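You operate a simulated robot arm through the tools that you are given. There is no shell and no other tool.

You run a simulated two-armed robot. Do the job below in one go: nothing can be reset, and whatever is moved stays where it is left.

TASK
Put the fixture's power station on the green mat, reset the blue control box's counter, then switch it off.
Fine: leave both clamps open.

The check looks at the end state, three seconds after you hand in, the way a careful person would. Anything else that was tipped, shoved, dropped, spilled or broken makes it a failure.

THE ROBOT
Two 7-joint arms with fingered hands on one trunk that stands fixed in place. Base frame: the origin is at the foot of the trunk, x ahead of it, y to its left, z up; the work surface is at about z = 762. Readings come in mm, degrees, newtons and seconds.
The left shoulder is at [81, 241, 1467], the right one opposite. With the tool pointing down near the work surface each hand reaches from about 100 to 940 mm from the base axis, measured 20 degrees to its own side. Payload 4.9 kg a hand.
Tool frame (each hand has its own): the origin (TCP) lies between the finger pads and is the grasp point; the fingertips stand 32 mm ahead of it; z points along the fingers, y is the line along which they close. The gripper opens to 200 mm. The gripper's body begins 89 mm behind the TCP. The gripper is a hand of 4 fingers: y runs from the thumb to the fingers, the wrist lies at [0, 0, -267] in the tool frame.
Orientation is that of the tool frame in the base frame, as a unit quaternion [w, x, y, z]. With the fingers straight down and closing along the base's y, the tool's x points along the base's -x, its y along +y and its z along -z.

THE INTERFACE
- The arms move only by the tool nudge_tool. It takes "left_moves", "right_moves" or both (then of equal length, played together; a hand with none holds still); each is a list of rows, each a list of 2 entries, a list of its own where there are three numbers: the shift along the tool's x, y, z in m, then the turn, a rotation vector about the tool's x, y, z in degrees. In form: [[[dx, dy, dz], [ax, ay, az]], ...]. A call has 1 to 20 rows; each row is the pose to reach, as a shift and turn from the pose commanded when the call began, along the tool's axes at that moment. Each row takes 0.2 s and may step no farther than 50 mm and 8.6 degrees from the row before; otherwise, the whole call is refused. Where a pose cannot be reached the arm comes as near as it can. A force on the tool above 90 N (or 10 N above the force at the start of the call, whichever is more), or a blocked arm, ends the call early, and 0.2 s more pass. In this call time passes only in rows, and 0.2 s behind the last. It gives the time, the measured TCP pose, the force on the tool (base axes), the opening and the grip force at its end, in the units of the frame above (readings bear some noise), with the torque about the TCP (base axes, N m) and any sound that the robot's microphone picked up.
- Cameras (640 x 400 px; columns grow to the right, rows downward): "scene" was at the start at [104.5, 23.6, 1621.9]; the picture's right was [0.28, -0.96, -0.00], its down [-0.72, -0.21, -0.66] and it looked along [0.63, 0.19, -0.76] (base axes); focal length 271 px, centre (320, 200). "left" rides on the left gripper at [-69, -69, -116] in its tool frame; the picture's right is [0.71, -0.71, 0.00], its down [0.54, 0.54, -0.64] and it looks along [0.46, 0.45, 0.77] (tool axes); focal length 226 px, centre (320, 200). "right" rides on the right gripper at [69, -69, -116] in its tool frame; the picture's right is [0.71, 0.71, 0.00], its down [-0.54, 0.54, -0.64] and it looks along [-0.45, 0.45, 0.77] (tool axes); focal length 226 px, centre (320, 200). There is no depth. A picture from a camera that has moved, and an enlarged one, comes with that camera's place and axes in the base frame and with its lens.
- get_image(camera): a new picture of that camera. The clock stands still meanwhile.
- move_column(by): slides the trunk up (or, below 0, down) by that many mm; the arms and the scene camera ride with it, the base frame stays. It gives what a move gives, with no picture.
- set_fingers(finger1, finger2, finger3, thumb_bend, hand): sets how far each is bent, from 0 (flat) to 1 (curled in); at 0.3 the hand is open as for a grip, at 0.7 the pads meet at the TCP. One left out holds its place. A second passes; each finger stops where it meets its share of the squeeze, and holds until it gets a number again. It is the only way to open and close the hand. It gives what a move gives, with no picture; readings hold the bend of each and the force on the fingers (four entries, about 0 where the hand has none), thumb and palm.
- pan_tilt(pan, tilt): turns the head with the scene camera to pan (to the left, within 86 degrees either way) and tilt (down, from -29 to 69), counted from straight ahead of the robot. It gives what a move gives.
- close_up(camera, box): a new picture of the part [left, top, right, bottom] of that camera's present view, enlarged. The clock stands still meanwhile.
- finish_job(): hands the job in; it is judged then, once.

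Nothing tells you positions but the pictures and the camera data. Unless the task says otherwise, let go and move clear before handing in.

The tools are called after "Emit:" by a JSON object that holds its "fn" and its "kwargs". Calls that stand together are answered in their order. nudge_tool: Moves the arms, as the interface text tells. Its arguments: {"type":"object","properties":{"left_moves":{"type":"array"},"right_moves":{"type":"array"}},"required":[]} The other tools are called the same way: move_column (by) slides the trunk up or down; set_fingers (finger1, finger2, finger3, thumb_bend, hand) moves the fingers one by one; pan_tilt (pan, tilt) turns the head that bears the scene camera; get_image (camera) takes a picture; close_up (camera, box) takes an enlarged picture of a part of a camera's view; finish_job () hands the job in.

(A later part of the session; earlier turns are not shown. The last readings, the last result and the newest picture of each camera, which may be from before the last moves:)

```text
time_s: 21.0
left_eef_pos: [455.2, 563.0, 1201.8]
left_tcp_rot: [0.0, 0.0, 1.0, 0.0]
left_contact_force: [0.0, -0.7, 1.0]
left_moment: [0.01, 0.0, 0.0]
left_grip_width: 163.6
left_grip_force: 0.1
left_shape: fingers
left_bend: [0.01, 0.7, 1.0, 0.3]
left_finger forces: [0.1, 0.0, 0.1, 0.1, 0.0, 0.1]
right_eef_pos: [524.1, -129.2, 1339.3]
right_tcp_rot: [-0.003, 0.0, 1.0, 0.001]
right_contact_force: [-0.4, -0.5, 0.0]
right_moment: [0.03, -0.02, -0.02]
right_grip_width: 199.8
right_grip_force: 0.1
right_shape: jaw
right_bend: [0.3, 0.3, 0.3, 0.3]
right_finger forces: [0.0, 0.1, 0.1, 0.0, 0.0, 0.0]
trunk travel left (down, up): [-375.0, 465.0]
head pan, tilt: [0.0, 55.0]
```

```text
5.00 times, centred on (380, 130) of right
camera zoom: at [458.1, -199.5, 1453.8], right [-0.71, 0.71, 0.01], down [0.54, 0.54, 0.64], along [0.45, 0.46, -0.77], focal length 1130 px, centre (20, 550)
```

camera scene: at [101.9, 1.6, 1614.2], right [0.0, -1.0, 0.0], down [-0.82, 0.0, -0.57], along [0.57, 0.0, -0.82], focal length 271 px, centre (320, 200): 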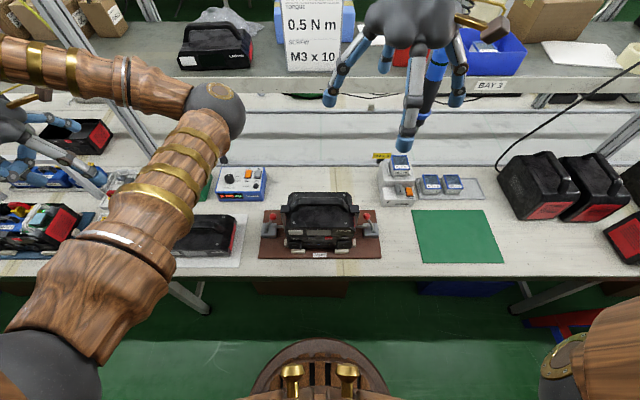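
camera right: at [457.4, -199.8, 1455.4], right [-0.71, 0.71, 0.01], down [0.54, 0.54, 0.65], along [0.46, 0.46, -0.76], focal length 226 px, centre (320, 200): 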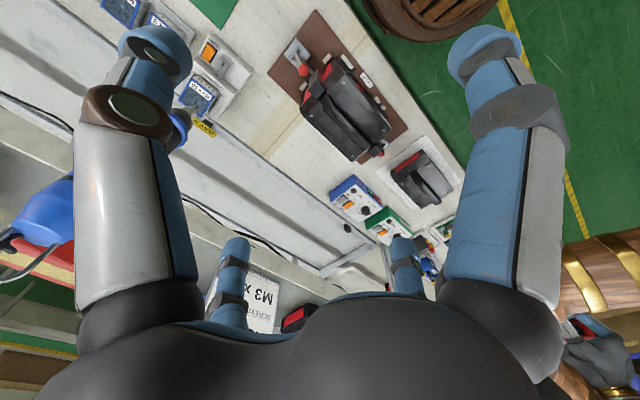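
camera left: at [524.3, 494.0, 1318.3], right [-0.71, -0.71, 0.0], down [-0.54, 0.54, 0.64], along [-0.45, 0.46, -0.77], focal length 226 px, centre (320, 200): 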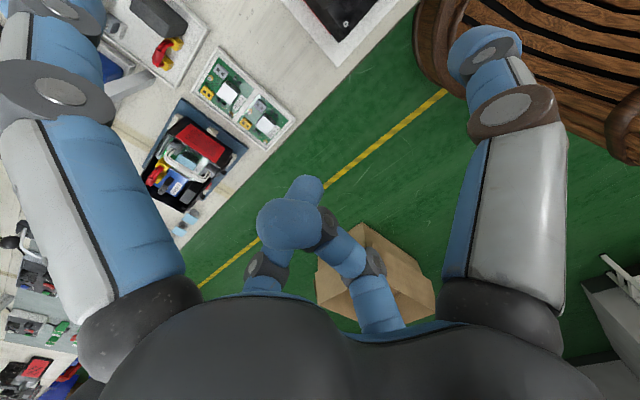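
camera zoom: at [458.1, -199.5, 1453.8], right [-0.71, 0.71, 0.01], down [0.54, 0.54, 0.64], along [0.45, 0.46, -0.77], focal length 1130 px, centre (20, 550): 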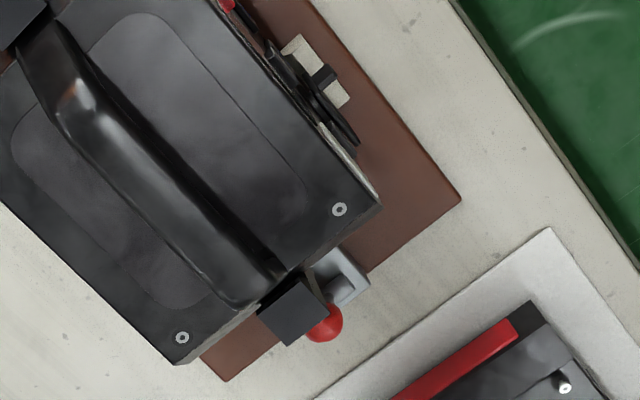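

The lever pivots about an x-axis at (545, ∓181, 805), with the red balls at (557, −148, 873) and (557, 151, 873) leaning inward, so each must swing outward to open. I'll shape the right hand so that fingers 1 and 3 form a pinch along x, with thumb and finger 2 curled, then check it.

Emit:
{"fn": "set_fingers", "kwargs": {"hand": "right", "finger1": 0.5, "finger2": 1.0, "finger3": 0.5, "thumb_bend": 1.0}}

Emit:
{"fn": "get_image", "kwargs": {"camera": "right"}}

Emit:
{"fn": "pan_tilt", "kwargs": {"pan": -14, "tilt": 30}}

Emit:
{"fn": "get_image", "kwargs": {"camera": "scene"}}

Emit:
{"fn": "close_up", "kwargs": {"camera": "scene", "box": [240, 140, 400, 280]}}

```text
time_s: 22.0
left_eef_pos: [455.7, 563.4, 1201.5]
left_tcp_rot: [-0.001, 0.001, 1.0, -0.001]
left_contact_force: [-0.6, -0.1, -0.2]
left_moment: [0.04, 0.01, 0.0]
left_grip_width: 163.7
left_grip_force: 0.1
left_shape: fingers
left_bend: [0.01, 0.7, 1.0, 0.3]
left_finger forces: [0.1, 0.1, 0.0, 0.0, 0.1, 0.0]
right_eef_pos: [524.8, -129.4, 1339.4]
right_tcp_rot: [-0.001, 0.001, 1.0, 0.003]
right_contact_force: [-0.3, 0.0, -0.1]
right_moment: [0.01, 0.01, 0.02]
right_grip_width: 82.5
right_grip_force: 0.1
right_shape: fingers
right_bend: [0.5, 0.98, 0.5, 1.0]
right_finger forces: [0.1, 0.0, 0.0, 0.1, 0.1, 0.0]
trunk travel left (down, up): [-375.0, 465.0]
head pan, tilt: [0.0, 55.0]
```

```text
taken
camera right: at [458.0, -199.5, 1454.0], right [-0.71, 0.71, 0.01], down [0.54, 0.54, 0.64], along [0.45, 0.46, -0.77], focal length 226 px, centre (320, 200)
```

right: 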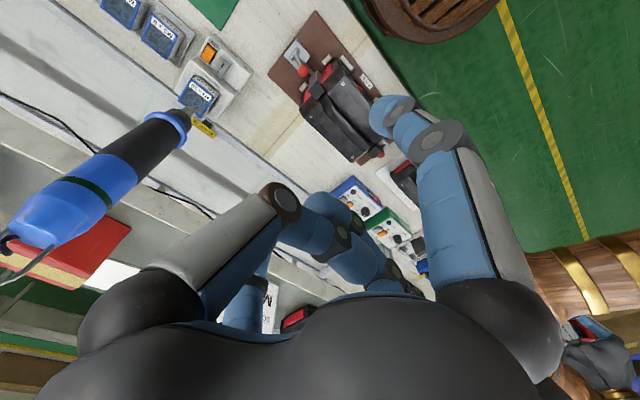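

```text
time_s: 22.9
left_eef_pos: [456.7, 563.3, 1202.3]
left_tcp_rot: [0.0, 0.001, 1.0, 0.0]
left_contact_force: [0.1, 0.3, -0.4]
left_moment: [0.01, -0.04, -0.02]
left_grip_width: 163.8
left_grip_force: 0.1
left_shape: fingers
left_bend: [0.01, 0.7, 1.0, 0.3]
left_finger forces: [0.1, 0.1, 0.0, 0.0, 0.1, 0.0]
right_eef_pos: [523.9, -129.5, 1338.9]
right_tcp_rot: [-0.002, 0.002, 1.0, 0.002]
right_contact_force: [0.6, 0.6, -0.2]
right_moment: [0.04, 0.04, 0.03]
right_grip_width: 82.7
right_grip_force: 0.0
right_shape: fingers
right_bend: [0.5, 0.98, 0.5, 1.0]
right_finger forces: [0.0, 0.1, 0.1, 0.1, 0.1, 0.1]
trunk travel left (down, up): [-375.0, 465.0]
head pan, tilt: [-14.0, 30.0]
```

```text
taken
camera scene: at [117.5, -20.1, 1650.1], right [-0.24, -0.97, 0.0], down [-0.49, 0.12, -0.87], along [0.84, -0.21, -0.5], focal length 271 px, centre (320, 200)
```

scene: 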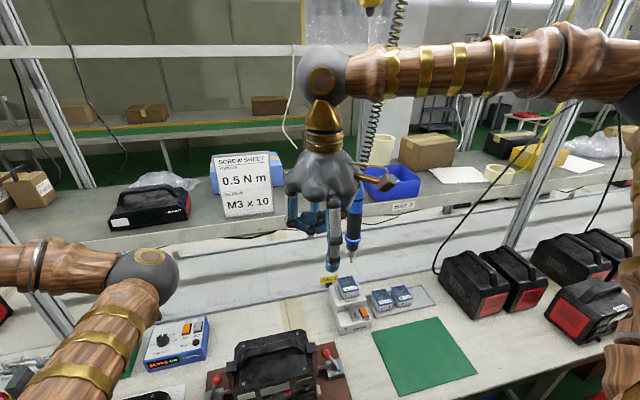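

```text
2.86 times, centred on (320, 210) of scene
camera zoom: at [117.5, -20.1, 1650.1], right [-0.24, -0.97, 0.0], down [-0.49, 0.12, -0.87], along [0.84, -0.21, -0.5], focal length 776 px, centre (320, 171)
```

zoom: 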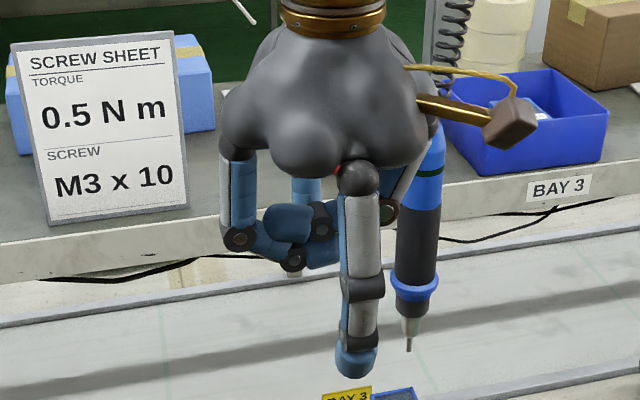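

At full curl the fingers fold out of the way, and at 0.5 they point straight down, which is useful. Before committing I want to know how close the neighbouring station on the left is to the left clamp, and the station's height.

Emit:
{"fn": "pan_tilt", "kwargs": {"pan": 20, "tilt": 50}}

Emit:
{"fn": "get_image", "kwargs": {"camera": "scene"}}

Emit:
{"fn": "close_up", "kwargs": {"camera": "scene", "box": [200, 180, 420, 320]}}

Emit:
{"fn": "close_up", "kwargs": {"camera": "right", "box": [280, 0, 480, 280]}}

```text
time_s: 23.9
left_eef_pos: [455.8, 562.5, 1203.0]
left_tcp_rot: [0.001, 0.0, 1.0, 0.0]
left_contact_force: [0.2, -0.2, 0.0]
left_moment: [0.01, 0.03, 0.0]
left_grip_width: 163.8
left_grip_force: 0.1
left_shape: fingers
left_bend: [0.01, 0.7, 1.0, 0.3]
left_finger forces: [0.0, 0.0, 0.0, 0.0, 0.0, 0.0]
right_eef_pos: [524.1, -129.1, 1339.1]
right_tcp_rot: [-0.002, 0.001, 1.0, 0.002]
right_contact_force: [0.4, -0.6, 0.0]
right_moment: [0.02, -0.01, 0.02]
right_grip_width: 82.7
right_grip_force: 0.2
right_shape: fingers
right_bend: [0.5, 0.98, 0.5, 1.0]
right_finger forces: [0.1, 0.0, 0.0, 0.0, 0.0, 0.0]
trunk travel left (down, up): [-375.0, 465.0]
head pan, tilt: [20.0, 50.0]
```

```text
taken
camera scene: at [102.2, 27.9, 1620.7], right [0.34, -0.94, 0.0], down [-0.72, -0.26, -0.64], along [0.6, 0.22, -0.77], focal length 271 px, centre (320, 200)
```

scene: 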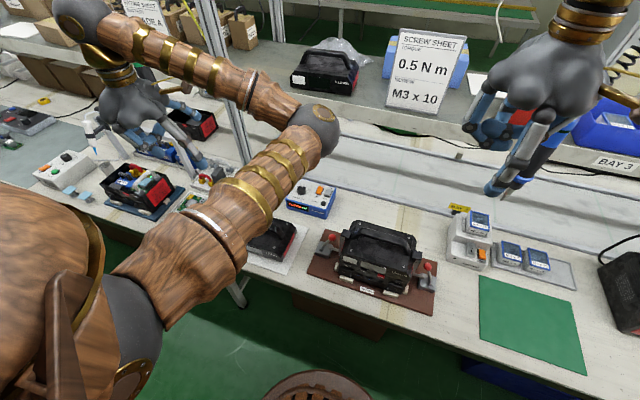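

```text
2.86 times, centred on (310, 250) of scene
camera zoom: at [102.2, 27.9, 1620.7], right [0.34, -0.94, 0.0], down [-0.72, -0.26, -0.64], along [0.6, 0.22, -0.77], focal length 776 px, centre (349, 57)
```

zoom: 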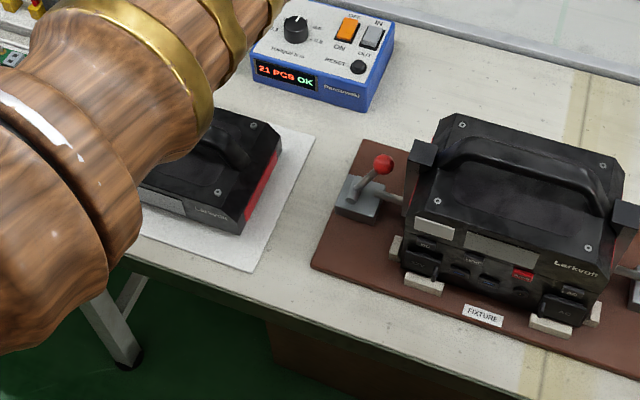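

```text
1.43 times, centred on (380, 140) of right
camera zoom: at [458.0, -199.7, 1454.2], right [-0.71, 0.71, 0.01], down [0.54, 0.54, 0.64], along [0.45, 0.46, -0.77], focal length 323 px, centre (234, 286)
```

zoom: 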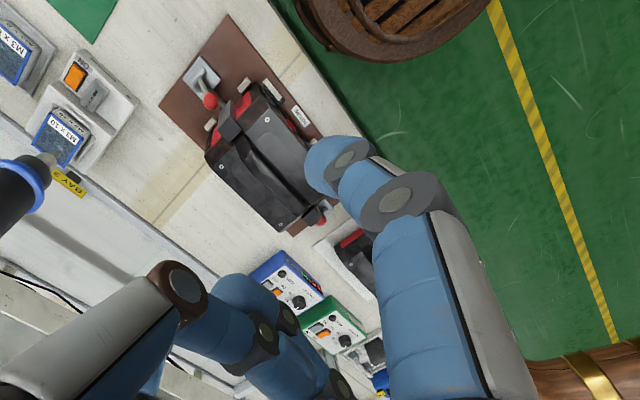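

The left neighbour is only a low cover (top about z 830, y > 280), so there is working room. Now I'll bring the right hand to (480, −227, 1250) and tilt it 45° so the fingers point down and toward the station, keeping away from the driver.

Emit:
{"fn": "nudge_tool", "kwargs": {"right_moves": [[[0.0055, -0.01225, 0.01125], [-5.625, 0, 0]], [[0.011, -0.0245, 0.0225], [-11.25, 0, 0]], [[0.0165, -0.03675, 0.03375], [-16.875, 0, 0]], [[0.022, -0.049, 0.045], [-22.5, 0, 0]], [[0.0275, -0.06125, 0.05625], [-28.125, 0, 0]], [[0.033, -0.0735, 0.0675], [-33.75, 0, 0]], [[0.0385, -0.08575, 0.07875], [-39.375, 0, 0]], [[0.044, -0.098, 0.09], [-45, 0, 0]]]}}

Emit:
{"fn": "pan_tilt", "kwargs": {"pan": -12, "tilt": 42}}

Emit:
{"fn": "get_image", "kwargs": {"camera": "scene"}}

Emit:
{"fn": "get_image", "kwargs": {"camera": "right"}}

```text
time_s: 25.6
left_eef_pos: [455.3, 561.5, 1203.2]
left_tcp_rot: [0.001, 0.0, 1.0, 0.0]
left_contact_force: [-0.6, 0.4, 0.0]
left_moment: [-0.02, -0.03, 0.02]
left_grip_width: 163.7
left_grip_force: 0.0
left_shape: fingers
left_bend: [0.01, 0.7, 1.0, 0.3]
left_finger forces: [0.0, 0.0, 0.0, 0.1, 0.0, 0.0]
right_eef_pos: [481.3, -228.6, 1248.2]
right_tcp_rot: [0.0, 0.0, 0.923, 0.385]
right_contact_force: [0.1, 0.4, -0.3]
right_moment: [-0.01, 0.0, -0.01]
right_grip_width: 83.0
right_grip_force: 0.1
right_shape: fingers
right_bend: [0.5, 0.98, 0.5, 1.0]
right_finger forces: [0.0, 0.0, 0.1, 0.0, 0.1, 0.1]
trunk travel left (down, up): [-375.0, 465.0]
head pan, tilt: [20.0, 50.0]
```

```text
time_s: 26.6
left_eef_pos: [454.5, 562.6, 1202.3]
left_tcp_rot: [0.0, 0.002, 1.0, 0.0]
left_contact_force: [0.2, 0.0, -0.1]
left_moment: [0.01, -0.01, -0.02]
left_grip_width: 163.7
left_grip_force: 0.1
left_shape: fingers
left_bend: [0.01, 0.7, 1.0, 0.3]
left_finger forces: [0.0, 0.0, 0.0, 0.1, 0.1, 0.0]
right_eef_pos: [480.7, -227.2, 1248.1]
right_tcp_rot: [0.0, 0.001, 0.924, 0.383]
right_contact_force: [0.2, -0.7, 0.0]
right_moment: [-0.04, -0.02, 0.0]
right_grip_width: 83.0
right_grip_force: 0.1
right_shape: fingers
right_bend: [0.5, 0.98, 0.5, 1.0]
right_finger forces: [0.0, 0.0, 0.0, 0.0, 0.0, 0.0]
trunk travel left (down, up): [-375.0, 465.0]
head pan, tilt: [-12.0, 42.0]
```

```text
taken
camera scene: at [111.5, -15.5, 1631.8], right [-0.21, -0.98, 0.0], down [-0.65, 0.14, -0.74], along [0.73, -0.15, -0.67], focal length 271 px, centre (320, 200)
```

scene: 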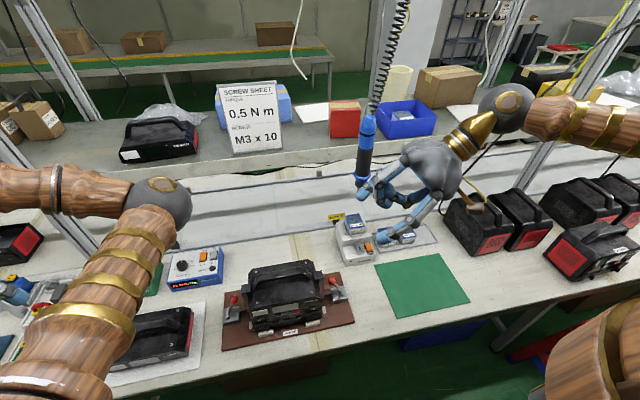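

```text
taken
camera right: at [414.4, -358.2, 1281.4], right [-0.71, 0.5, 0.5], down [0.54, -0.07, 0.84], along [0.46, 0.86, -0.22], focal length 226 px, centre (320, 200)
```

right: 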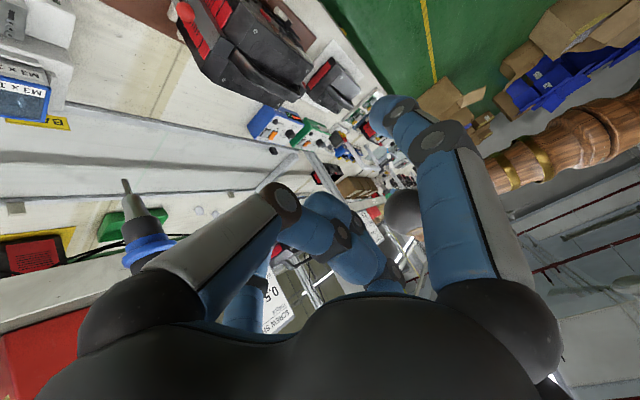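

Everything is clear and the driver is undisturbed. Now I'll lower the tilted hand 296 mm straight down at x ≈ 481.

Emit:
{"fn": "nudge_tool", "kwargs": {"right_moves": [[[0, -0.015, 0.015], [0, 0, 0]], [[0, -0.03, 0.03], [0, 0, 0]], [[0, -0.045, 0.045], [0, 0, 0]], [[0, -0.06, 0.06], [0, 0, 0]], [[0, -0.075, 0.075], [0, 0, 0]], [[0, -0.09, 0.09], [0, 0, 0]], [[0, -0.105, 0.105], [0, 0, 0]], [[0, -0.12, 0.12], [0, 0, 0]], [[0, -0.135, 0.135], [0, 0, 0]], [[0, -0.15, 0.15], [0, 0, 0]], [[0, -0.165, 0.165], [0, 0, 0]], [[0, -0.18, 0.18], [0, 0, 0]], [[0, -0.195, 0.195], [0, 0, 0]], [[0, -0.209, 0.209], [0, 0, 0]]]}}

Emit:
{"fn": "get_image", "kwargs": {"camera": "scene"}}

Emit:
{"fn": "get_image", "kwargs": {"camera": "right"}}

```text
time_s: 29.6
left_eef_pos: [455.3, 561.3, 1202.8]
left_tcp_rot: [-0.001, 0.0, 1.0, 0.001]
left_contact_force: [0.9, 1.0, -0.1]
left_moment: [-0.02, 0.0, 0.0]
left_grip_width: 163.8
left_grip_force: 0.1
left_shape: fingers
left_bend: [0.01, 0.7, 1.0, 0.3]
left_finger forces: [0.0, 0.0, 0.0, 0.1, 0.1, 0.1]
right_eef_pos: [481.9, -228.3, 952.4]
right_tcp_rot: [-0.001, 0.001, 0.924, 0.383]
right_contact_force: [0.2, -0.9, 0.1]
right_moment: [0.01, -0.01, 0.03]
right_grip_width: 82.6
right_grip_force: 0.0
right_shape: fingers
right_bend: [0.5, 0.98, 0.5, 1.0]
right_finger forces: [0.1, 0.1, 0.0, 0.0, 0.0, 0.1]
trunk travel left (down, up): [-375.0, 465.0]
head pan, tilt: [-12.0, 42.0]
```

```text
taken
camera scene: at [112.3, -16.0, 1631.8], right [-0.21, -0.98, 0.0], down [-0.66, 0.14, -0.74], along [0.73, -0.15, -0.67], focal length 271 px, centre (320, 200)
```

scene: 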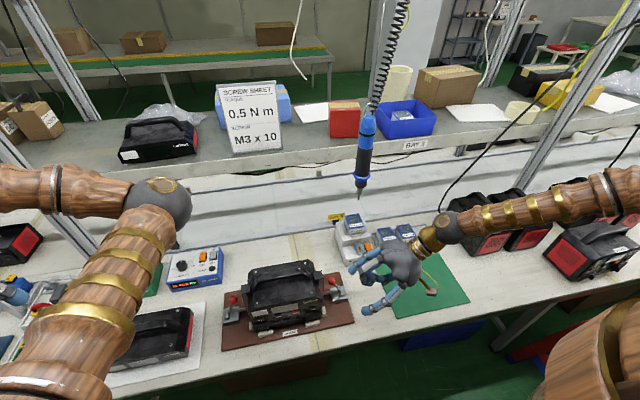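

```text
taken
camera right: at [414.2, -360.4, 984.5], right [-0.71, 0.5, 0.5], down [0.54, -0.07, 0.84], along [0.46, 0.86, -0.22], focal length 226 px, centre (320, 200)
```

right: 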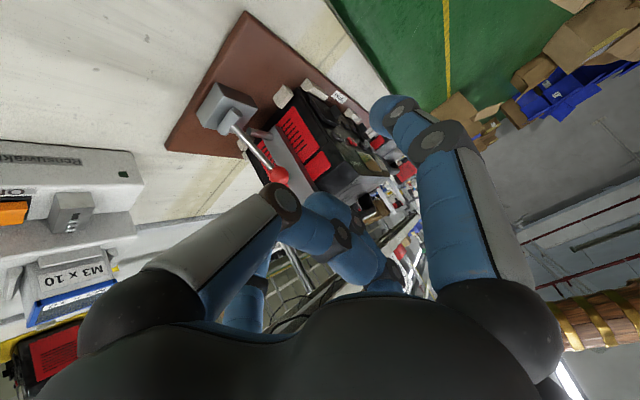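

The hand is now low and beside the clamp. I'll zoom the wrist camera on the clamp from this side view.

Emit:
{"fn": "close_up", "kwargs": {"camera": "right", "box": [170, 60, 330, 200]}}

Emit:
{"fn": "close_up", "kwargs": {"camera": "scene", "box": [300, 230, 450, 330]}}

```text
2.86 times, centred on (250, 130) of right
camera zoom: at [414.2, -360.4, 984.5], right [-0.71, 0.5, 0.5], down [0.54, -0.07, 0.84], along [0.46, 0.86, -0.22], focal length 646 px, centre (520, 400)
```

zoom: 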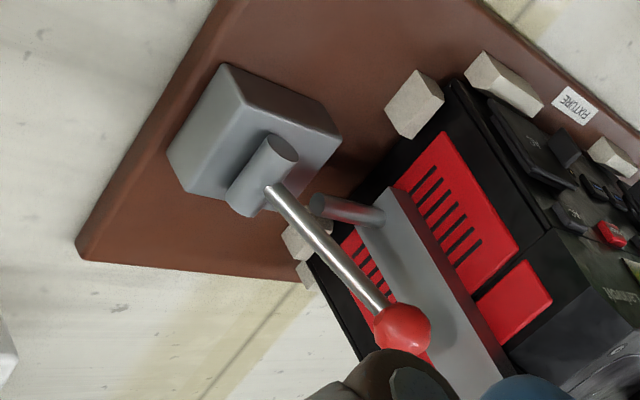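

```text
4.00 times, centred on (375, 280) of scene
camera zoom: at [112.3, -16.0, 1631.8], right [-0.21, -0.98, 0.0], down [-0.66, 0.14, -0.74], along [0.73, -0.15, -0.67], focal length 1086 px, centre (100, -120)
```

zoom: 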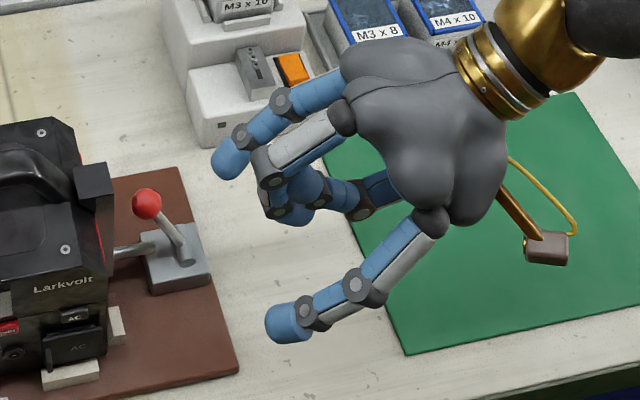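

The jaw is a tall post with a rod toward the lever, and the ball stands freely outside it. I'll move the hand +75 mm in x to line up with the ball and check with the wrist camera.

Emit:
{"fn": "nudge_tool", "kwargs": {"right_moves": [[[-0.015, 0, 0], [0, 0, 0]], [[-0.03, 0, 0], [0, 0, 0]], [[-0.045, 0, 0], [0, 0, 0]], [[-0.06, 0, 0], [0, 0, 0]], [[-0.075, 0, 0], [0, 0, 0]]]}}

Emit:
{"fn": "get_image", "kwargs": {"camera": "right"}}

Emit:
{"fn": "close_up", "kwargs": {"camera": "scene", "box": [300, 200, 460, 320]}}

```text
time_s: 30.8
left_eef_pos: [456.5, 562.2, 1202.3]
left_tcp_rot: [-0.001, 0.001, 1.0, 0.0]
left_contact_force: [0.6, -0.1, 0.1]
left_moment: [-0.03, -0.01, -0.03]
left_grip_width: 163.9
left_grip_force: 0.1
left_shape: fingers
left_bend: [0.01, 0.7, 1.0, 0.3]
left_finger forces: [0.0, 0.0, 0.0, 0.1, 0.0, 0.0]
right_eef_pos: [555.2, -229.4, 951.5]
right_tcp_rot: [0.001, -0.001, 0.924, 0.383]
right_contact_force: [0.2, -0.9, 0.4]
right_moment: [-0.03, -0.03, 0.0]
right_grip_width: 82.9
right_grip_force: 0.1
right_shape: fingers
right_bend: [0.5, 0.98, 0.5, 1.0]
right_finger forces: [0.1, 0.0, 0.1, 0.2, 0.0, 0.0]
trunk travel left (down, up): [-375.0, 465.0]
head pan, tilt: [-12.0, 42.0]
```

```text
taken
camera right: at [488.7, -360.0, 984.7], right [-0.71, 0.5, 0.5], down [0.54, -0.07, 0.84], along [0.46, 0.86, -0.22], focal length 226 px, centre (320, 200)
```

right: 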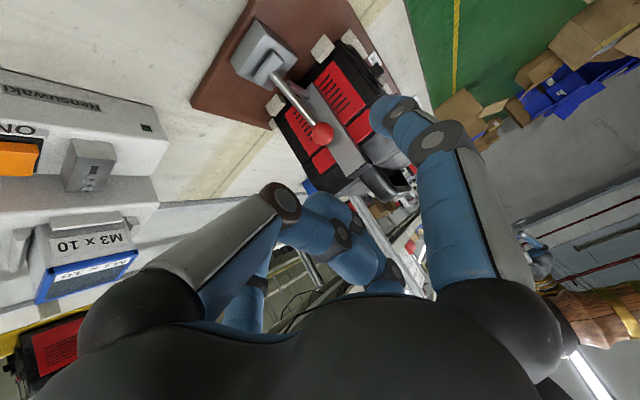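

```text
3.33 times, centred on (380, 260) of scene
camera zoom: at [112.4, -15.6, 1631.8], right [-0.21, -0.98, 0.0], down [-0.66, 0.14, -0.74], along [0.73, -0.15, -0.67], focal length 905 px, centre (120, 0)
```

zoom: 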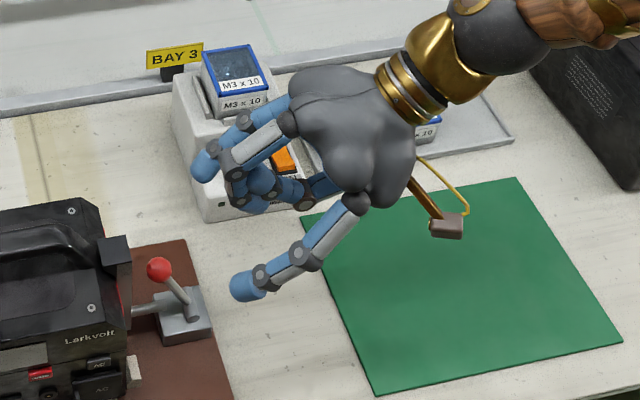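

The ball appears exactly where predicted, within 2 px, so my position estimate is good. I'll approach along the finger direction by 60 mm and check.

Emit:
{"fn": "nudge_tool", "kwargs": {"right_moves": [[[-0.001, 0, 0.012], [0, 0, 0]], [[-0.001, 0, 0.024], [0, 0, 0]], [[-0.001, 0, 0.036], [0, 0, 0]], [[-0.001, 0, 0.048], [0, 0, 0]], [[-0.001, 0, 0.06], [0, 0, 0]]]}}

Emit:
{"fn": "get_image", "kwargs": {"camera": "right"}}

Emit:
{"fn": "close_up", "kwargs": {"camera": "scene", "box": [300, 220, 420, 310]}}

```text
time_s: 32.0
left_eef_pos: [455.2, 562.2, 1202.3]
left_tcp_rot: [-0.001, 0.0, 1.0, 0.0]
left_contact_force: [0.2, 0.0, 0.4]
left_moment: [0.0, -0.02, 0.02]
left_grip_width: 163.6
left_grip_force: 0.0
left_shape: fingers
left_bend: [0.01, 0.7, 1.0, 0.3]
left_finger forces: [0.0, 0.0, 0.1, 0.0, 0.0, 0.0]
right_eef_pos: [557.6, -186.2, 911.7]
right_tcp_rot: [-0.002, 0.001, 0.924, 0.383]
right_contact_force: [0.6, -0.3, 0.3]
right_moment: [-0.02, -0.02, 0.03]
right_grip_width: 82.8
right_grip_force: 0.1
right_shape: fingers
right_bend: [0.5, 0.98, 0.5, 1.0]
right_finger forces: [0.0, 0.0, 0.0, 0.1, 0.1, 0.0]
trunk travel left (down, up): [-375.0, 465.0]
head pan, tilt: [-12.0, 42.0]
```

```text
taken
camera right: at [489.8, -317.4, 943.3], right [-0.71, 0.5, 0.5], down [0.54, -0.07, 0.84], along [0.46, 0.86, -0.22], focal length 226 px, centre (320, 200)
```

right: 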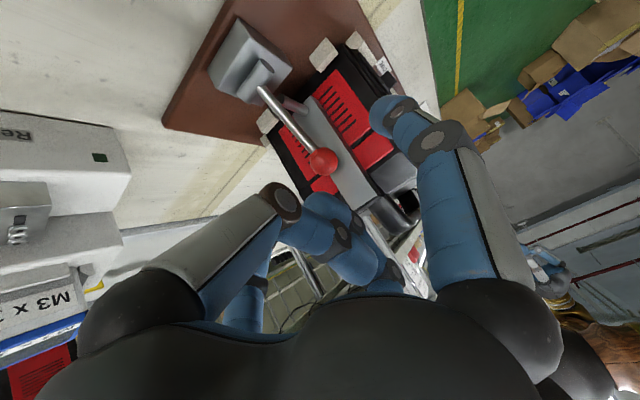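

```text
4.44 times, centred on (360, 265) of scene
camera zoom: at [112.1, -15.5, 1631.8], right [-0.21, -0.98, 0.0], down [-0.65, 0.14, -0.74], along [0.73, -0.15, -0.67], focal length 1206 px, centre (142, -89)
```

zoom: 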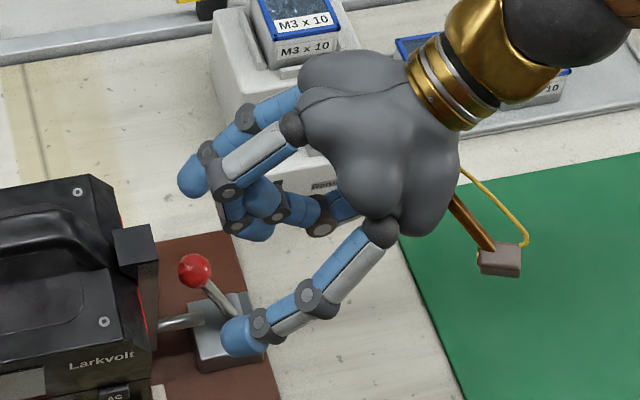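

Alignment is right: both straight fingers straddle the ball, which lies 54 mm ahead of the TCP on the axis. I'll advance 38 mm more.

Emit:
{"fn": "nudge_tool", "kwargs": {"right_moves": [[[0, 0, 0.01], [0, 0, 0]], [[0, 0, 0.02], [0, 0, 0]], [[0, 0, 0.03], [0, 0, 0]], [[0, 0, 0.038], [0, 0, 0]]]}}

Emit:
{"fn": "get_image", "kwargs": {"camera": "right"}}

Emit:
{"fn": "close_up", "kwargs": {"camera": "scene", "box": [300, 220, 420, 310]}}

```text
time_s: 33.0
left_eef_pos: [456.2, 562.4, 1202.2]
left_tcp_rot: [-0.001, 0.001, 1.0, 0.0]
left_contact_force: [-0.2, 0.0, 1.1]
left_moment: [0.0, 0.03, 0.02]
left_grip_width: 163.4
left_grip_force: 0.0
left_shape: fingers
left_bend: [0.01, 0.7, 1.0, 0.3]
left_finger forces: [0.1, 0.1, 0.0, 0.0, 0.0, 0.0]
right_eef_pos: [557.8, -159.3, 884.4]
right_tcp_rot: [-0.001, 0.001, 0.924, 0.382]
right_contact_force: [0.8, 0.3, -0.8]
right_moment: [0.02, 0.03, -0.02]
right_grip_width: 82.9
right_grip_force: 0.1
right_shape: fingers
right_bend: [0.5, 0.98, 0.5, 1.0]
right_finger forces: [0.0, 0.1, 0.0, 0.1, 0.1, 0.0]
trunk travel left (down, up): [-375.0, 465.0]
head pan, tilt: [-12.0, 42.0]
```

```text
taken
camera right: at [490.4, -290.6, 917.0], right [-0.71, 0.5, 0.5], down [0.54, -0.07, 0.84], along [0.46, 0.86, -0.22], focal length 226 px, centre (320, 200)
```

right: 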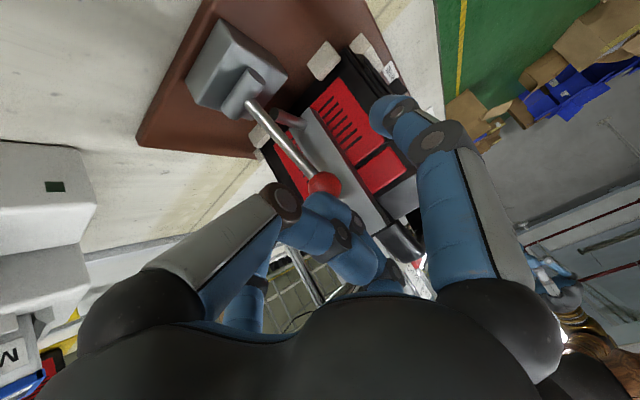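

```text
4.44 times, centred on (360, 265) of scene
camera zoom: at [112.1, -15.5, 1631.8], right [-0.21, -0.98, 0.0], down [-0.66, 0.14, -0.74], along [0.73, -0.15, -0.67], focal length 1206 px, centre (142, -89)
```

zoom: 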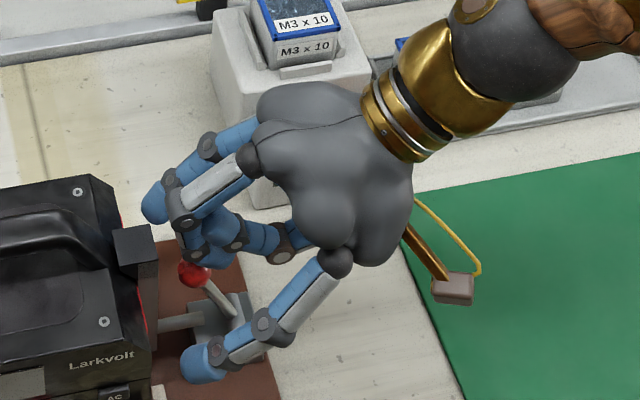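

The ball is between the two straight fingers. I'll close fingers 1 and 3 onto it.

Emit:
{"fn": "set_fingers", "kwargs": {"hand": "right", "finger1": 0.7, "finger3": 0.7}}

Emit:
{"fn": "get_image", "kwargs": {"camera": "right"}}

Emit:
{"fn": "close_up", "kwargs": {"camera": "scene", "box": [300, 220, 420, 310]}}

```text
time_s: 34.0
left_eef_pos: [455.7, 562.9, 1202.2]
left_tcp_rot: [0.0, 0.001, 1.0, 0.0]
left_contact_force: [-0.3, 0.5, -0.6]
left_moment: [-0.01, 0.03, -0.01]
left_grip_width: 163.8
left_grip_force: 0.1
left_shape: fingers
left_bend: [0.01, 0.7, 1.0, 0.3]
left_finger forces: [0.1, 0.0, 0.0, 0.0, 0.0, 0.1]
right_eef_pos: [557.1, -159.5, 884.6]
right_tcp_rot: [0.0, 0.0, 0.924, 0.383]
right_contact_force: [-2.2, 0.2, -1.2]
right_moment: [0.0, 0.0, 0.05]
right_grip_width: 58.3
right_grip_force: 2.5
right_shape: fingers
right_bend: [0.67, 0.98, 0.68, 1.0]
right_finger forces: [3.7, 0.1, 2.1, 0.0, 0.0, 0.1]
trunk travel left (down, up): [-375.0, 465.0]
head pan, tilt: [-12.0, 42.0]
```

```text
taken
camera right: at [490.0, -290.7, 917.1], right [-0.71, 0.5, 0.5], down [0.54, -0.07, 0.84], along [0.46, 0.86, -0.22], focal length 226 px, centre (320, 200)
```

right: 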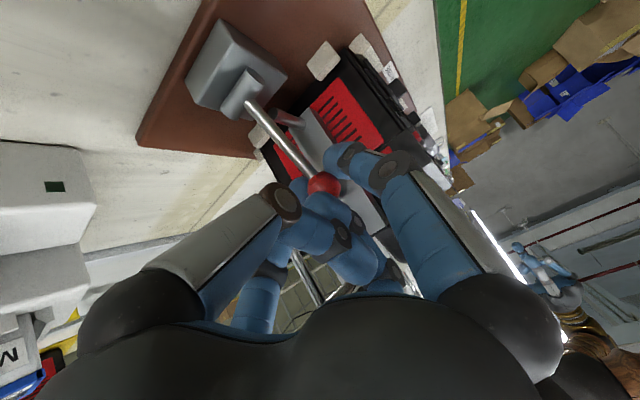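

```text
4.44 times, centred on (360, 265) of scene
camera zoom: at [111.4, -15.7, 1631.9], right [-0.21, -0.98, 0.0], down [-0.65, 0.14, -0.74], along [0.73, -0.15, -0.67], focal length 1206 px, centre (142, -89)
```

zoom: 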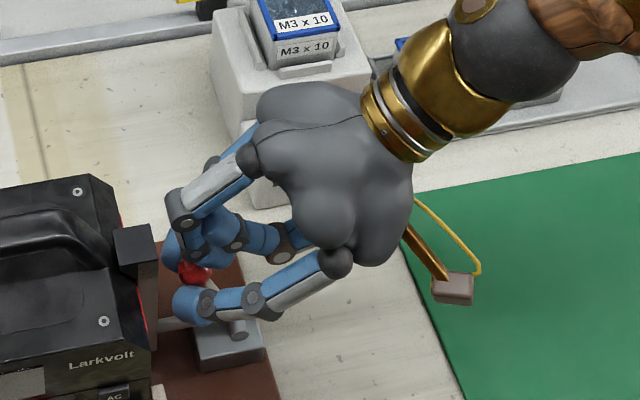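

Both fingers touch the ball lightly (2–4 N). I'll squeeze more firmly.

Emit:
{"fn": "set_fingers", "kwargs": {"hand": "right", "finger1": 0.85, "finger3": 0.85}}

Emit:
{"fn": "close_up", "kwargs": {"camera": "right", "box": [220, 60, 440, 260]}}

```text
time_s: 35.0
left_eef_pos: [456.6, 561.5, 1202.1]
left_tcp_rot: [0.001, 0.001, 1.0, 0.0]
left_contact_force: [-0.9, 0.0, -0.3]
left_moment: [0.01, 0.03, 0.03]
left_grip_width: 163.6
left_grip_force: 0.0
left_shape: fingers
left_bend: [0.01, 0.7, 1.0, 0.3]
left_finger forces: [0.0, 0.1, 0.0, 0.0, 0.0, 0.0]
right_eef_pos: [556.6, -159.7, 884.4]
right_tcp_rot: [0.0, 0.002, 0.924, 0.382]
right_contact_force: [-0.7, 1.7, -3.7]
right_moment: [-0.05, -0.02, 0.03]
right_grip_width: 57.1
right_grip_force: 7.9
right_shape: fingers
right_bend: [0.67, 0.98, 0.68, 1.0]
right_finger forces: [7.6, 0.1, 7.9, 0.0, 0.0, 0.0]
trunk travel left (down, up): [-375.0, 465.0]
head pan, tilt: [-12.0, 42.0]
```

```text
2.00 times, centred on (330, 160) of right
camera zoom: at [490.3, -290.7, 917.1], right [-0.71, 0.5, 0.5], down [0.54, -0.07, 0.84], along [0.46, 0.86, -0.22], focal length 452 px, centre (300, 280)
```

zoom: 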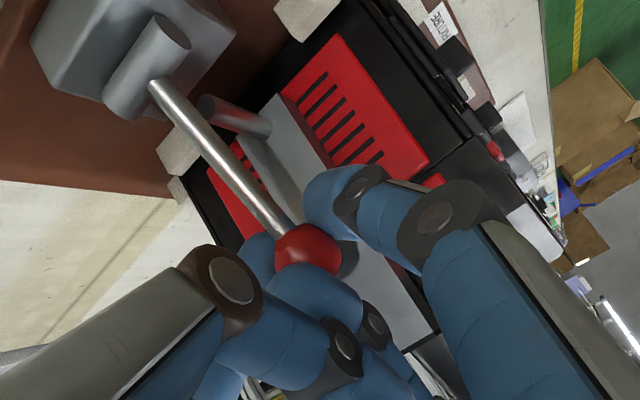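

Squeeze is about 8 N per finger. Now I'll pull the ball outward along its arc, first about 25° to vertical, and look at what the jaw does.

Emit:
{"fn": "nudge_tool", "kwargs": {"right_moves": [[[0, -0.0015, -0.0036], [0, 0, 0]], [[0, -0.0029, -0.0071], [0, 0, 0]], [[0, -0.0059, -0.013], [0, 0, 0]], [[0, -0.0095, -0.0186], [0, 0, 0]], [[0, -0.0135, -0.0238], [0, 0, 0]], [[0, -0.018, -0.0287], [0, 0, 0]]]}}

Emit:
{"fn": "close_up", "kwargs": {"camera": "right", "box": [220, 60, 440, 260]}}

Emit:
{"fn": "close_up", "kwargs": {"camera": "scene", "box": [300, 220, 420, 310]}}

```text
time_s: 36.4
left_eef_pos: [455.1, 561.9, 1200.9]
left_tcp_rot: [0.0, 0.001, 1.0, 0.0]
left_contact_force: [-0.7, -0.3, -0.5]
left_moment: [0.02, 0.04, -0.01]
left_grip_width: 163.7
left_grip_force: 0.0
left_shape: fingers
left_bend: [0.01, 0.7, 1.0, 0.3]
left_finger forces: [0.1, 0.0, 0.0, 0.1, 0.1, 0.0]
right_eef_pos: [556.9, -191.1, 891.2]
right_tcp_rot: [0.0, 0.001, 0.924, 0.383]
right_contact_force: [-0.3, 0.7, -2.6]
right_moment: [0.0, 0.02, -0.01]
right_grip_width: 56.2
right_grip_force: 5.7
right_shape: fingers
right_bend: [0.68, 0.99, 0.71, 1.0]
right_finger forces: [5.8, 0.1, 5.9, 0.1, 0.0, 0.1]
trunk travel left (down, up): [-375.0, 465.0]
head pan, tilt: [-12.0, 42.0]
```

```text
2.00 times, centred on (330, 160) of right
camera zoom: at [489.9, -322.4, 924.4], right [-0.71, 0.5, 0.5], down [0.54, -0.07, 0.84], along [0.46, 0.86, -0.22], focal length 452 px, centre (300, 280)
```

zoom: 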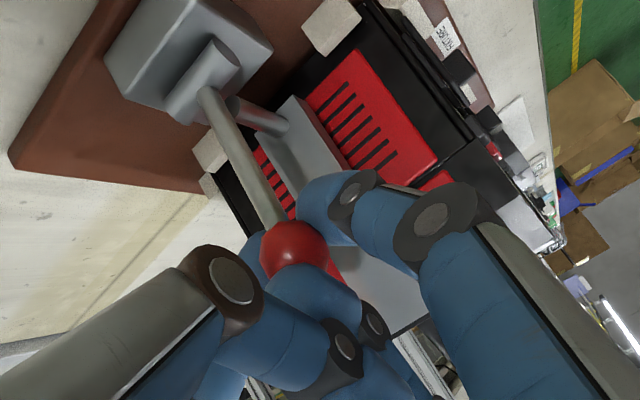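

```text
4.44 times, centred on (360, 265) of scene
camera zoom: at [111.7, -16.1, 1631.8], right [-0.21, -0.98, 0.0], down [-0.65, 0.14, -0.74], along [0.73, -0.15, -0.67], focal length 1206 px, centre (142, -89)
```

zoom: 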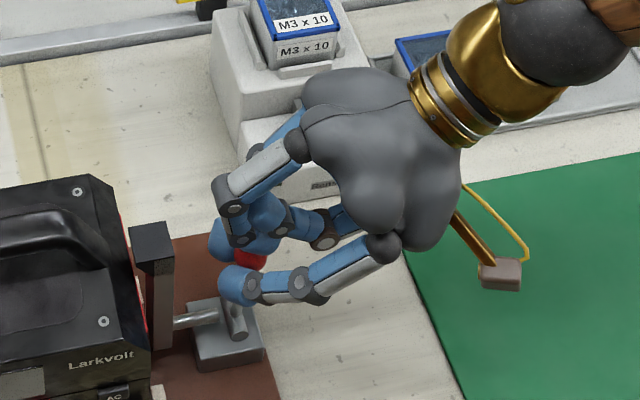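

The lever follows and the jaw is sliding away from the station with little force. I'll keep going along the arc to about 40° outward.

Emit:
{"fn": "nudge_tool", "kwargs": {"right_moves": [[[0, -0.0049, -0.0045], [0, 0, 0]], [[0, -0.0101, -0.0084], [0, 0, 0]], [[0, -0.0157, -0.012], [0, 0, 0]], [[0, -0.0215, -0.015], [0, 0, 0]], [[0, -0.0276, -0.0176], [0, 0, 0]], [[0, -0.0339, -0.0196], [0, 0, 0]], [[0, -0.0404, -0.021], [0, 0, 0]], [[0, -0.0469, -0.0218], [0, 0, 0]]]}}

Emit:
{"fn": "close_up", "kwargs": {"camera": "right", "box": [220, 60, 440, 260]}}

Emit:
{"fn": "close_up", "kwargs": {"camera": "scene", "box": [300, 220, 420, 310]}}

```text
time_s: 38.2
left_eef_pos: [454.1, 566.1, 1199.6]
left_tcp_rot: [0.0, 0.0, 1.0, -0.001]
left_contact_force: [0.2, 0.3, -0.4]
left_moment: [-0.01, 0.03, -0.02]
left_grip_width: 163.7
left_grip_force: 0.1
left_shape: fingers
left_bend: [0.01, 0.7, 1.0, 0.3]
left_finger forces: [0.0, 0.0, 0.0, 0.0, 0.1, 0.0]
right_eef_pos: [555.7, -235.3, 877.3]
right_tcp_rot: [-0.001, 0.0, 0.924, 0.383]
right_contact_force: [2.6, 34.1, 7.2]
right_moment: [0.34, -0.01, -0.05]
right_grip_width: 47.5
right_grip_force: 15.3
right_shape: fingers
right_bend: [0.7, 0.99, 0.71, 1.0]
right_finger forces: [14.5, 0.0, 16.6, 0.0, 0.1, 0.1]
trunk travel left (down, up): [-375.0, 465.0]
head pan, tilt: [-12.0, 42.0]
```

```text
2.00 times, centred on (330, 160) of right
camera zoom: at [488.7, -366.9, 909.3], right [-0.71, 0.5, 0.5], down [0.54, -0.07, 0.84], along [0.45, 0.86, -0.22], focal length 452 px, centre (300, 280)
```

zoom: 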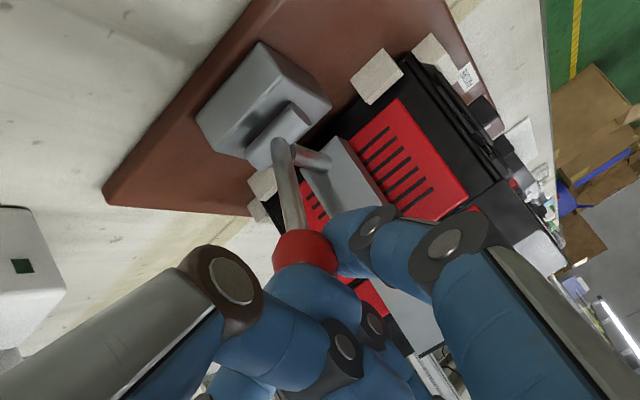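

```text
4.44 times, centred on (360, 265) of scene
camera zoom: at [111.0, -9.9, 1632.1], right [-0.21, -0.98, 0.0], down [-0.65, 0.14, -0.74], along [0.73, -0.16, -0.67], focal length 1206 px, centre (142, -89)
```

zoom: 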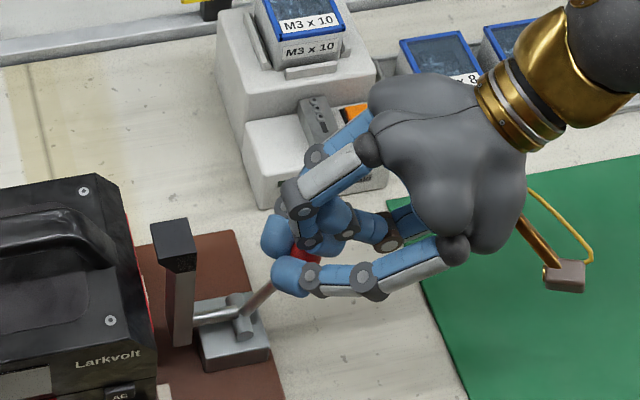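

Resistance rose to 34 N, so the lever is at its outer stop, and the jaw now stands well clear of the station. I'll ease back a few millimetres, release the fingers and see whether the lever stays.

Emit:
{"fn": "nudge_tool", "kwargs": {"right_moves": [[[0, 0.003, 0.003], [0, 0, 0]], [[0, 0.004, 0.004], [0, 0, 0]]]}}

Emit:
{"fn": "set_fingers", "kwargs": {"hand": "right", "finger1": 0.5, "finger3": 0.5}}

Emit:
{"fn": "close_up", "kwargs": {"camera": "right", "box": [220, 60, 440, 260]}}

Emit:
{"fn": "close_up", "kwargs": {"camera": "scene", "box": [300, 220, 420, 310]}}

```text
time_s: 38.8
left_eef_pos: [454.2, 564.3, 1201.5]
left_tcp_rot: [0.0, 0.0, 1.0, -0.001]
left_contact_force: [0.0, 0.3, 0.6]
left_moment: [0.0, 0.01, 0.02]
left_grip_width: 163.8
left_grip_force: 0.1
left_shape: fingers
left_bend: [0.01, 0.7, 1.0, 0.3]
left_finger forces: [0.0, 0.1, 0.0, 0.0, 0.0, 0.0]
right_eef_pos: [557.0, -233.7, 875.8]
right_tcp_rot: [0.0, 0.0, 0.924, 0.382]
right_contact_force: [0.0, 20.9, 16.3]
right_moment: [0.32, 0.04, -0.04]
right_grip_width: 47.1
right_grip_force: 12.7
right_shape: fingers
right_bend: [0.71, 0.99, 0.71, 1.0]
right_finger forces: [11.9, 0.1, 13.6, 0.0, 0.0, 0.0]
trunk travel left (down, up): [-375.0, 465.0]
head pan, tilt: [-12.0, 42.0]
```

```text
time_s: 39.8
left_eef_pos: [456.2, 561.9, 1201.9]
left_tcp_rot: [-0.001, 0.001, 1.0, 0.0]
left_contact_force: [0.5, -0.1, 0.0]
left_moment: [0.01, -0.04, -0.01]
left_grip_width: 163.6
left_grip_force: 0.1
left_shape: fingers
left_bend: [0.01, 0.7, 1.0, 0.3]
left_finger forces: [0.1, 0.0, 0.0, 0.1, 0.0, 0.1]
right_eef_pos: [555.3, -236.9, 874.5]
right_tcp_rot: [0.0, 0.001, 0.924, 0.383]
right_contact_force: [-0.4, -0.8, -1.2]
right_moment: [0.01, -0.04, -0.01]
right_grip_width: 82.8
right_grip_force: 0.1
right_shape: fingers
right_bend: [0.5, 0.99, 0.5, 1.0]
right_finger forces: [0.0, 0.1, 0.1, 0.0, 0.1, 0.0]
trunk travel left (down, up): [-375.0, 465.0]
head pan, tilt: [-12.0, 42.0]
```

```text
2.00 times, centred on (330, 160) of right
camera zoom: at [489.4, -367.3, 906.7], right [-0.71, 0.5, 0.5], down [0.54, -0.07, 0.84], along [0.46, 0.86, -0.22], focal length 452 px, centre (300, 280)
```

zoom: 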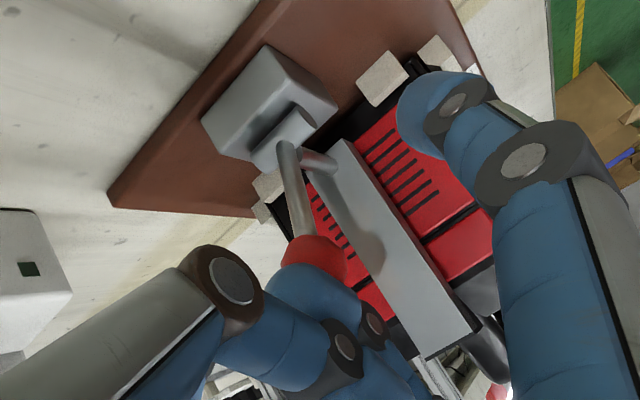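

```text
4.44 times, centred on (360, 265) of scene
camera zoom: at [111.7, -16.5, 1631.8], right [-0.21, -0.98, 0.0], down [-0.65, 0.14, -0.74], along [0.73, -0.15, -0.67], focal length 1206 px, centre (142, -89)
```

zoom: 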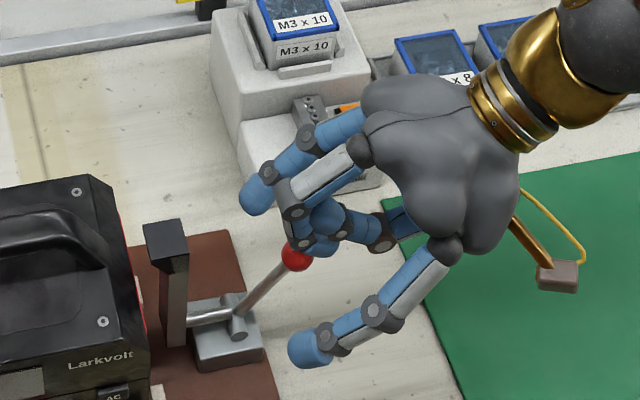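

The right lever stays open at its outer stop and the jaw is clear of the station. I'll retreat the right hand along its axis.

Emit:
{"fn": "nudge_tool", "kwargs": {"right_moves": [[[0, 0, -0.012], [0, 0, 0]], [[0, 0, -0.024], [0, 0, 0]], [[0, 0, -0.036], [0, 0, 0]], [[0, 0, -0.05], [0, 0, 0]], [[0, 0, -0.065], [0, 0, 0]], [[0, 0, -0.08], [0, 0, 0]], [[0, 0, -0.1], [0, 0, 0]], [[0.02, 0, -0.1], [0, 0, 0]], [[0.04, 0, -0.1], [0, 0, 0]], [[0.06, 0, -0.1], [0, 0, 0]], [[0.08, 0, -0.1], [0, 0, 0]]]}}

Emit:
{"fn": "get_image", "kwargs": {"camera": "scene"}}

Emit:
{"fn": "close_up", "kwargs": {"camera": "scene", "box": [200, 230, 400, 350]}}

```text
time_s: 42.2
left_eef_pos: [455.4, 562.7, 1202.5]
left_tcp_rot: [-0.001, 0.0, 1.0, -0.001]
left_contact_force: [-1.2, 0.3, 0.0]
left_moment: [-0.04, -0.02, 0.01]
left_grip_width: 164.1
left_grip_force: 0.0
left_shape: fingers
left_bend: [0.01, 0.7, 1.0, 0.3]
left_finger forces: [0.0, 0.1, 0.1, 0.0, 0.1, 0.0]
right_eef_pos: [476.3, -307.0, 946.0]
right_tcp_rot: [0.001, 0.001, 0.924, 0.383]
right_contact_force: [-1.0, 0.0, 0.0]
right_moment: [-0.04, -0.04, 0.0]
right_grip_width: 82.6
right_grip_force: 0.2
right_shape: fingers
right_bend: [0.5, 0.99, 0.5, 1.0]
right_finger forces: [0.0, 0.0, 0.1, 0.0, 0.1, 0.1]
trunk travel left (down, up): [-375.0, 465.0]
head pan, tilt: [-12.0, 42.0]
```

```text
taken
camera scene: at [110.4, -15.9, 1631.9], right [-0.21, -0.98, 0.0], down [-0.65, 0.14, -0.74], along [0.73, -0.15, -0.67], focal length 271 px, centre (320, 200)
```

scene: 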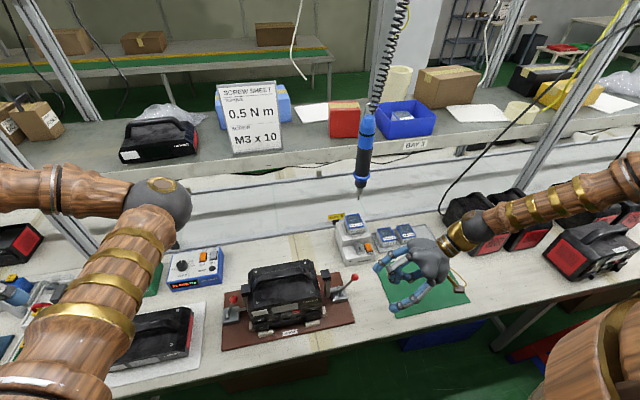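

```text
3.20 times, centred on (300, 290) of scene
camera zoom: at [110.4, -15.9, 1631.9], right [-0.21, -0.98, 0.0], down [-0.65, 0.14, -0.74], along [0.73, -0.15, -0.67], focal length 869 px, centre (384, -88)
```

zoom: 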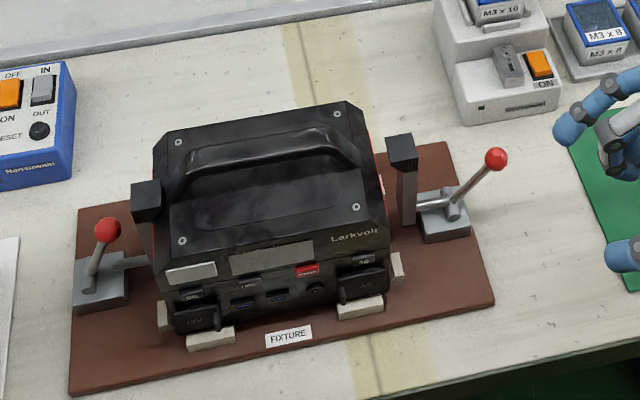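

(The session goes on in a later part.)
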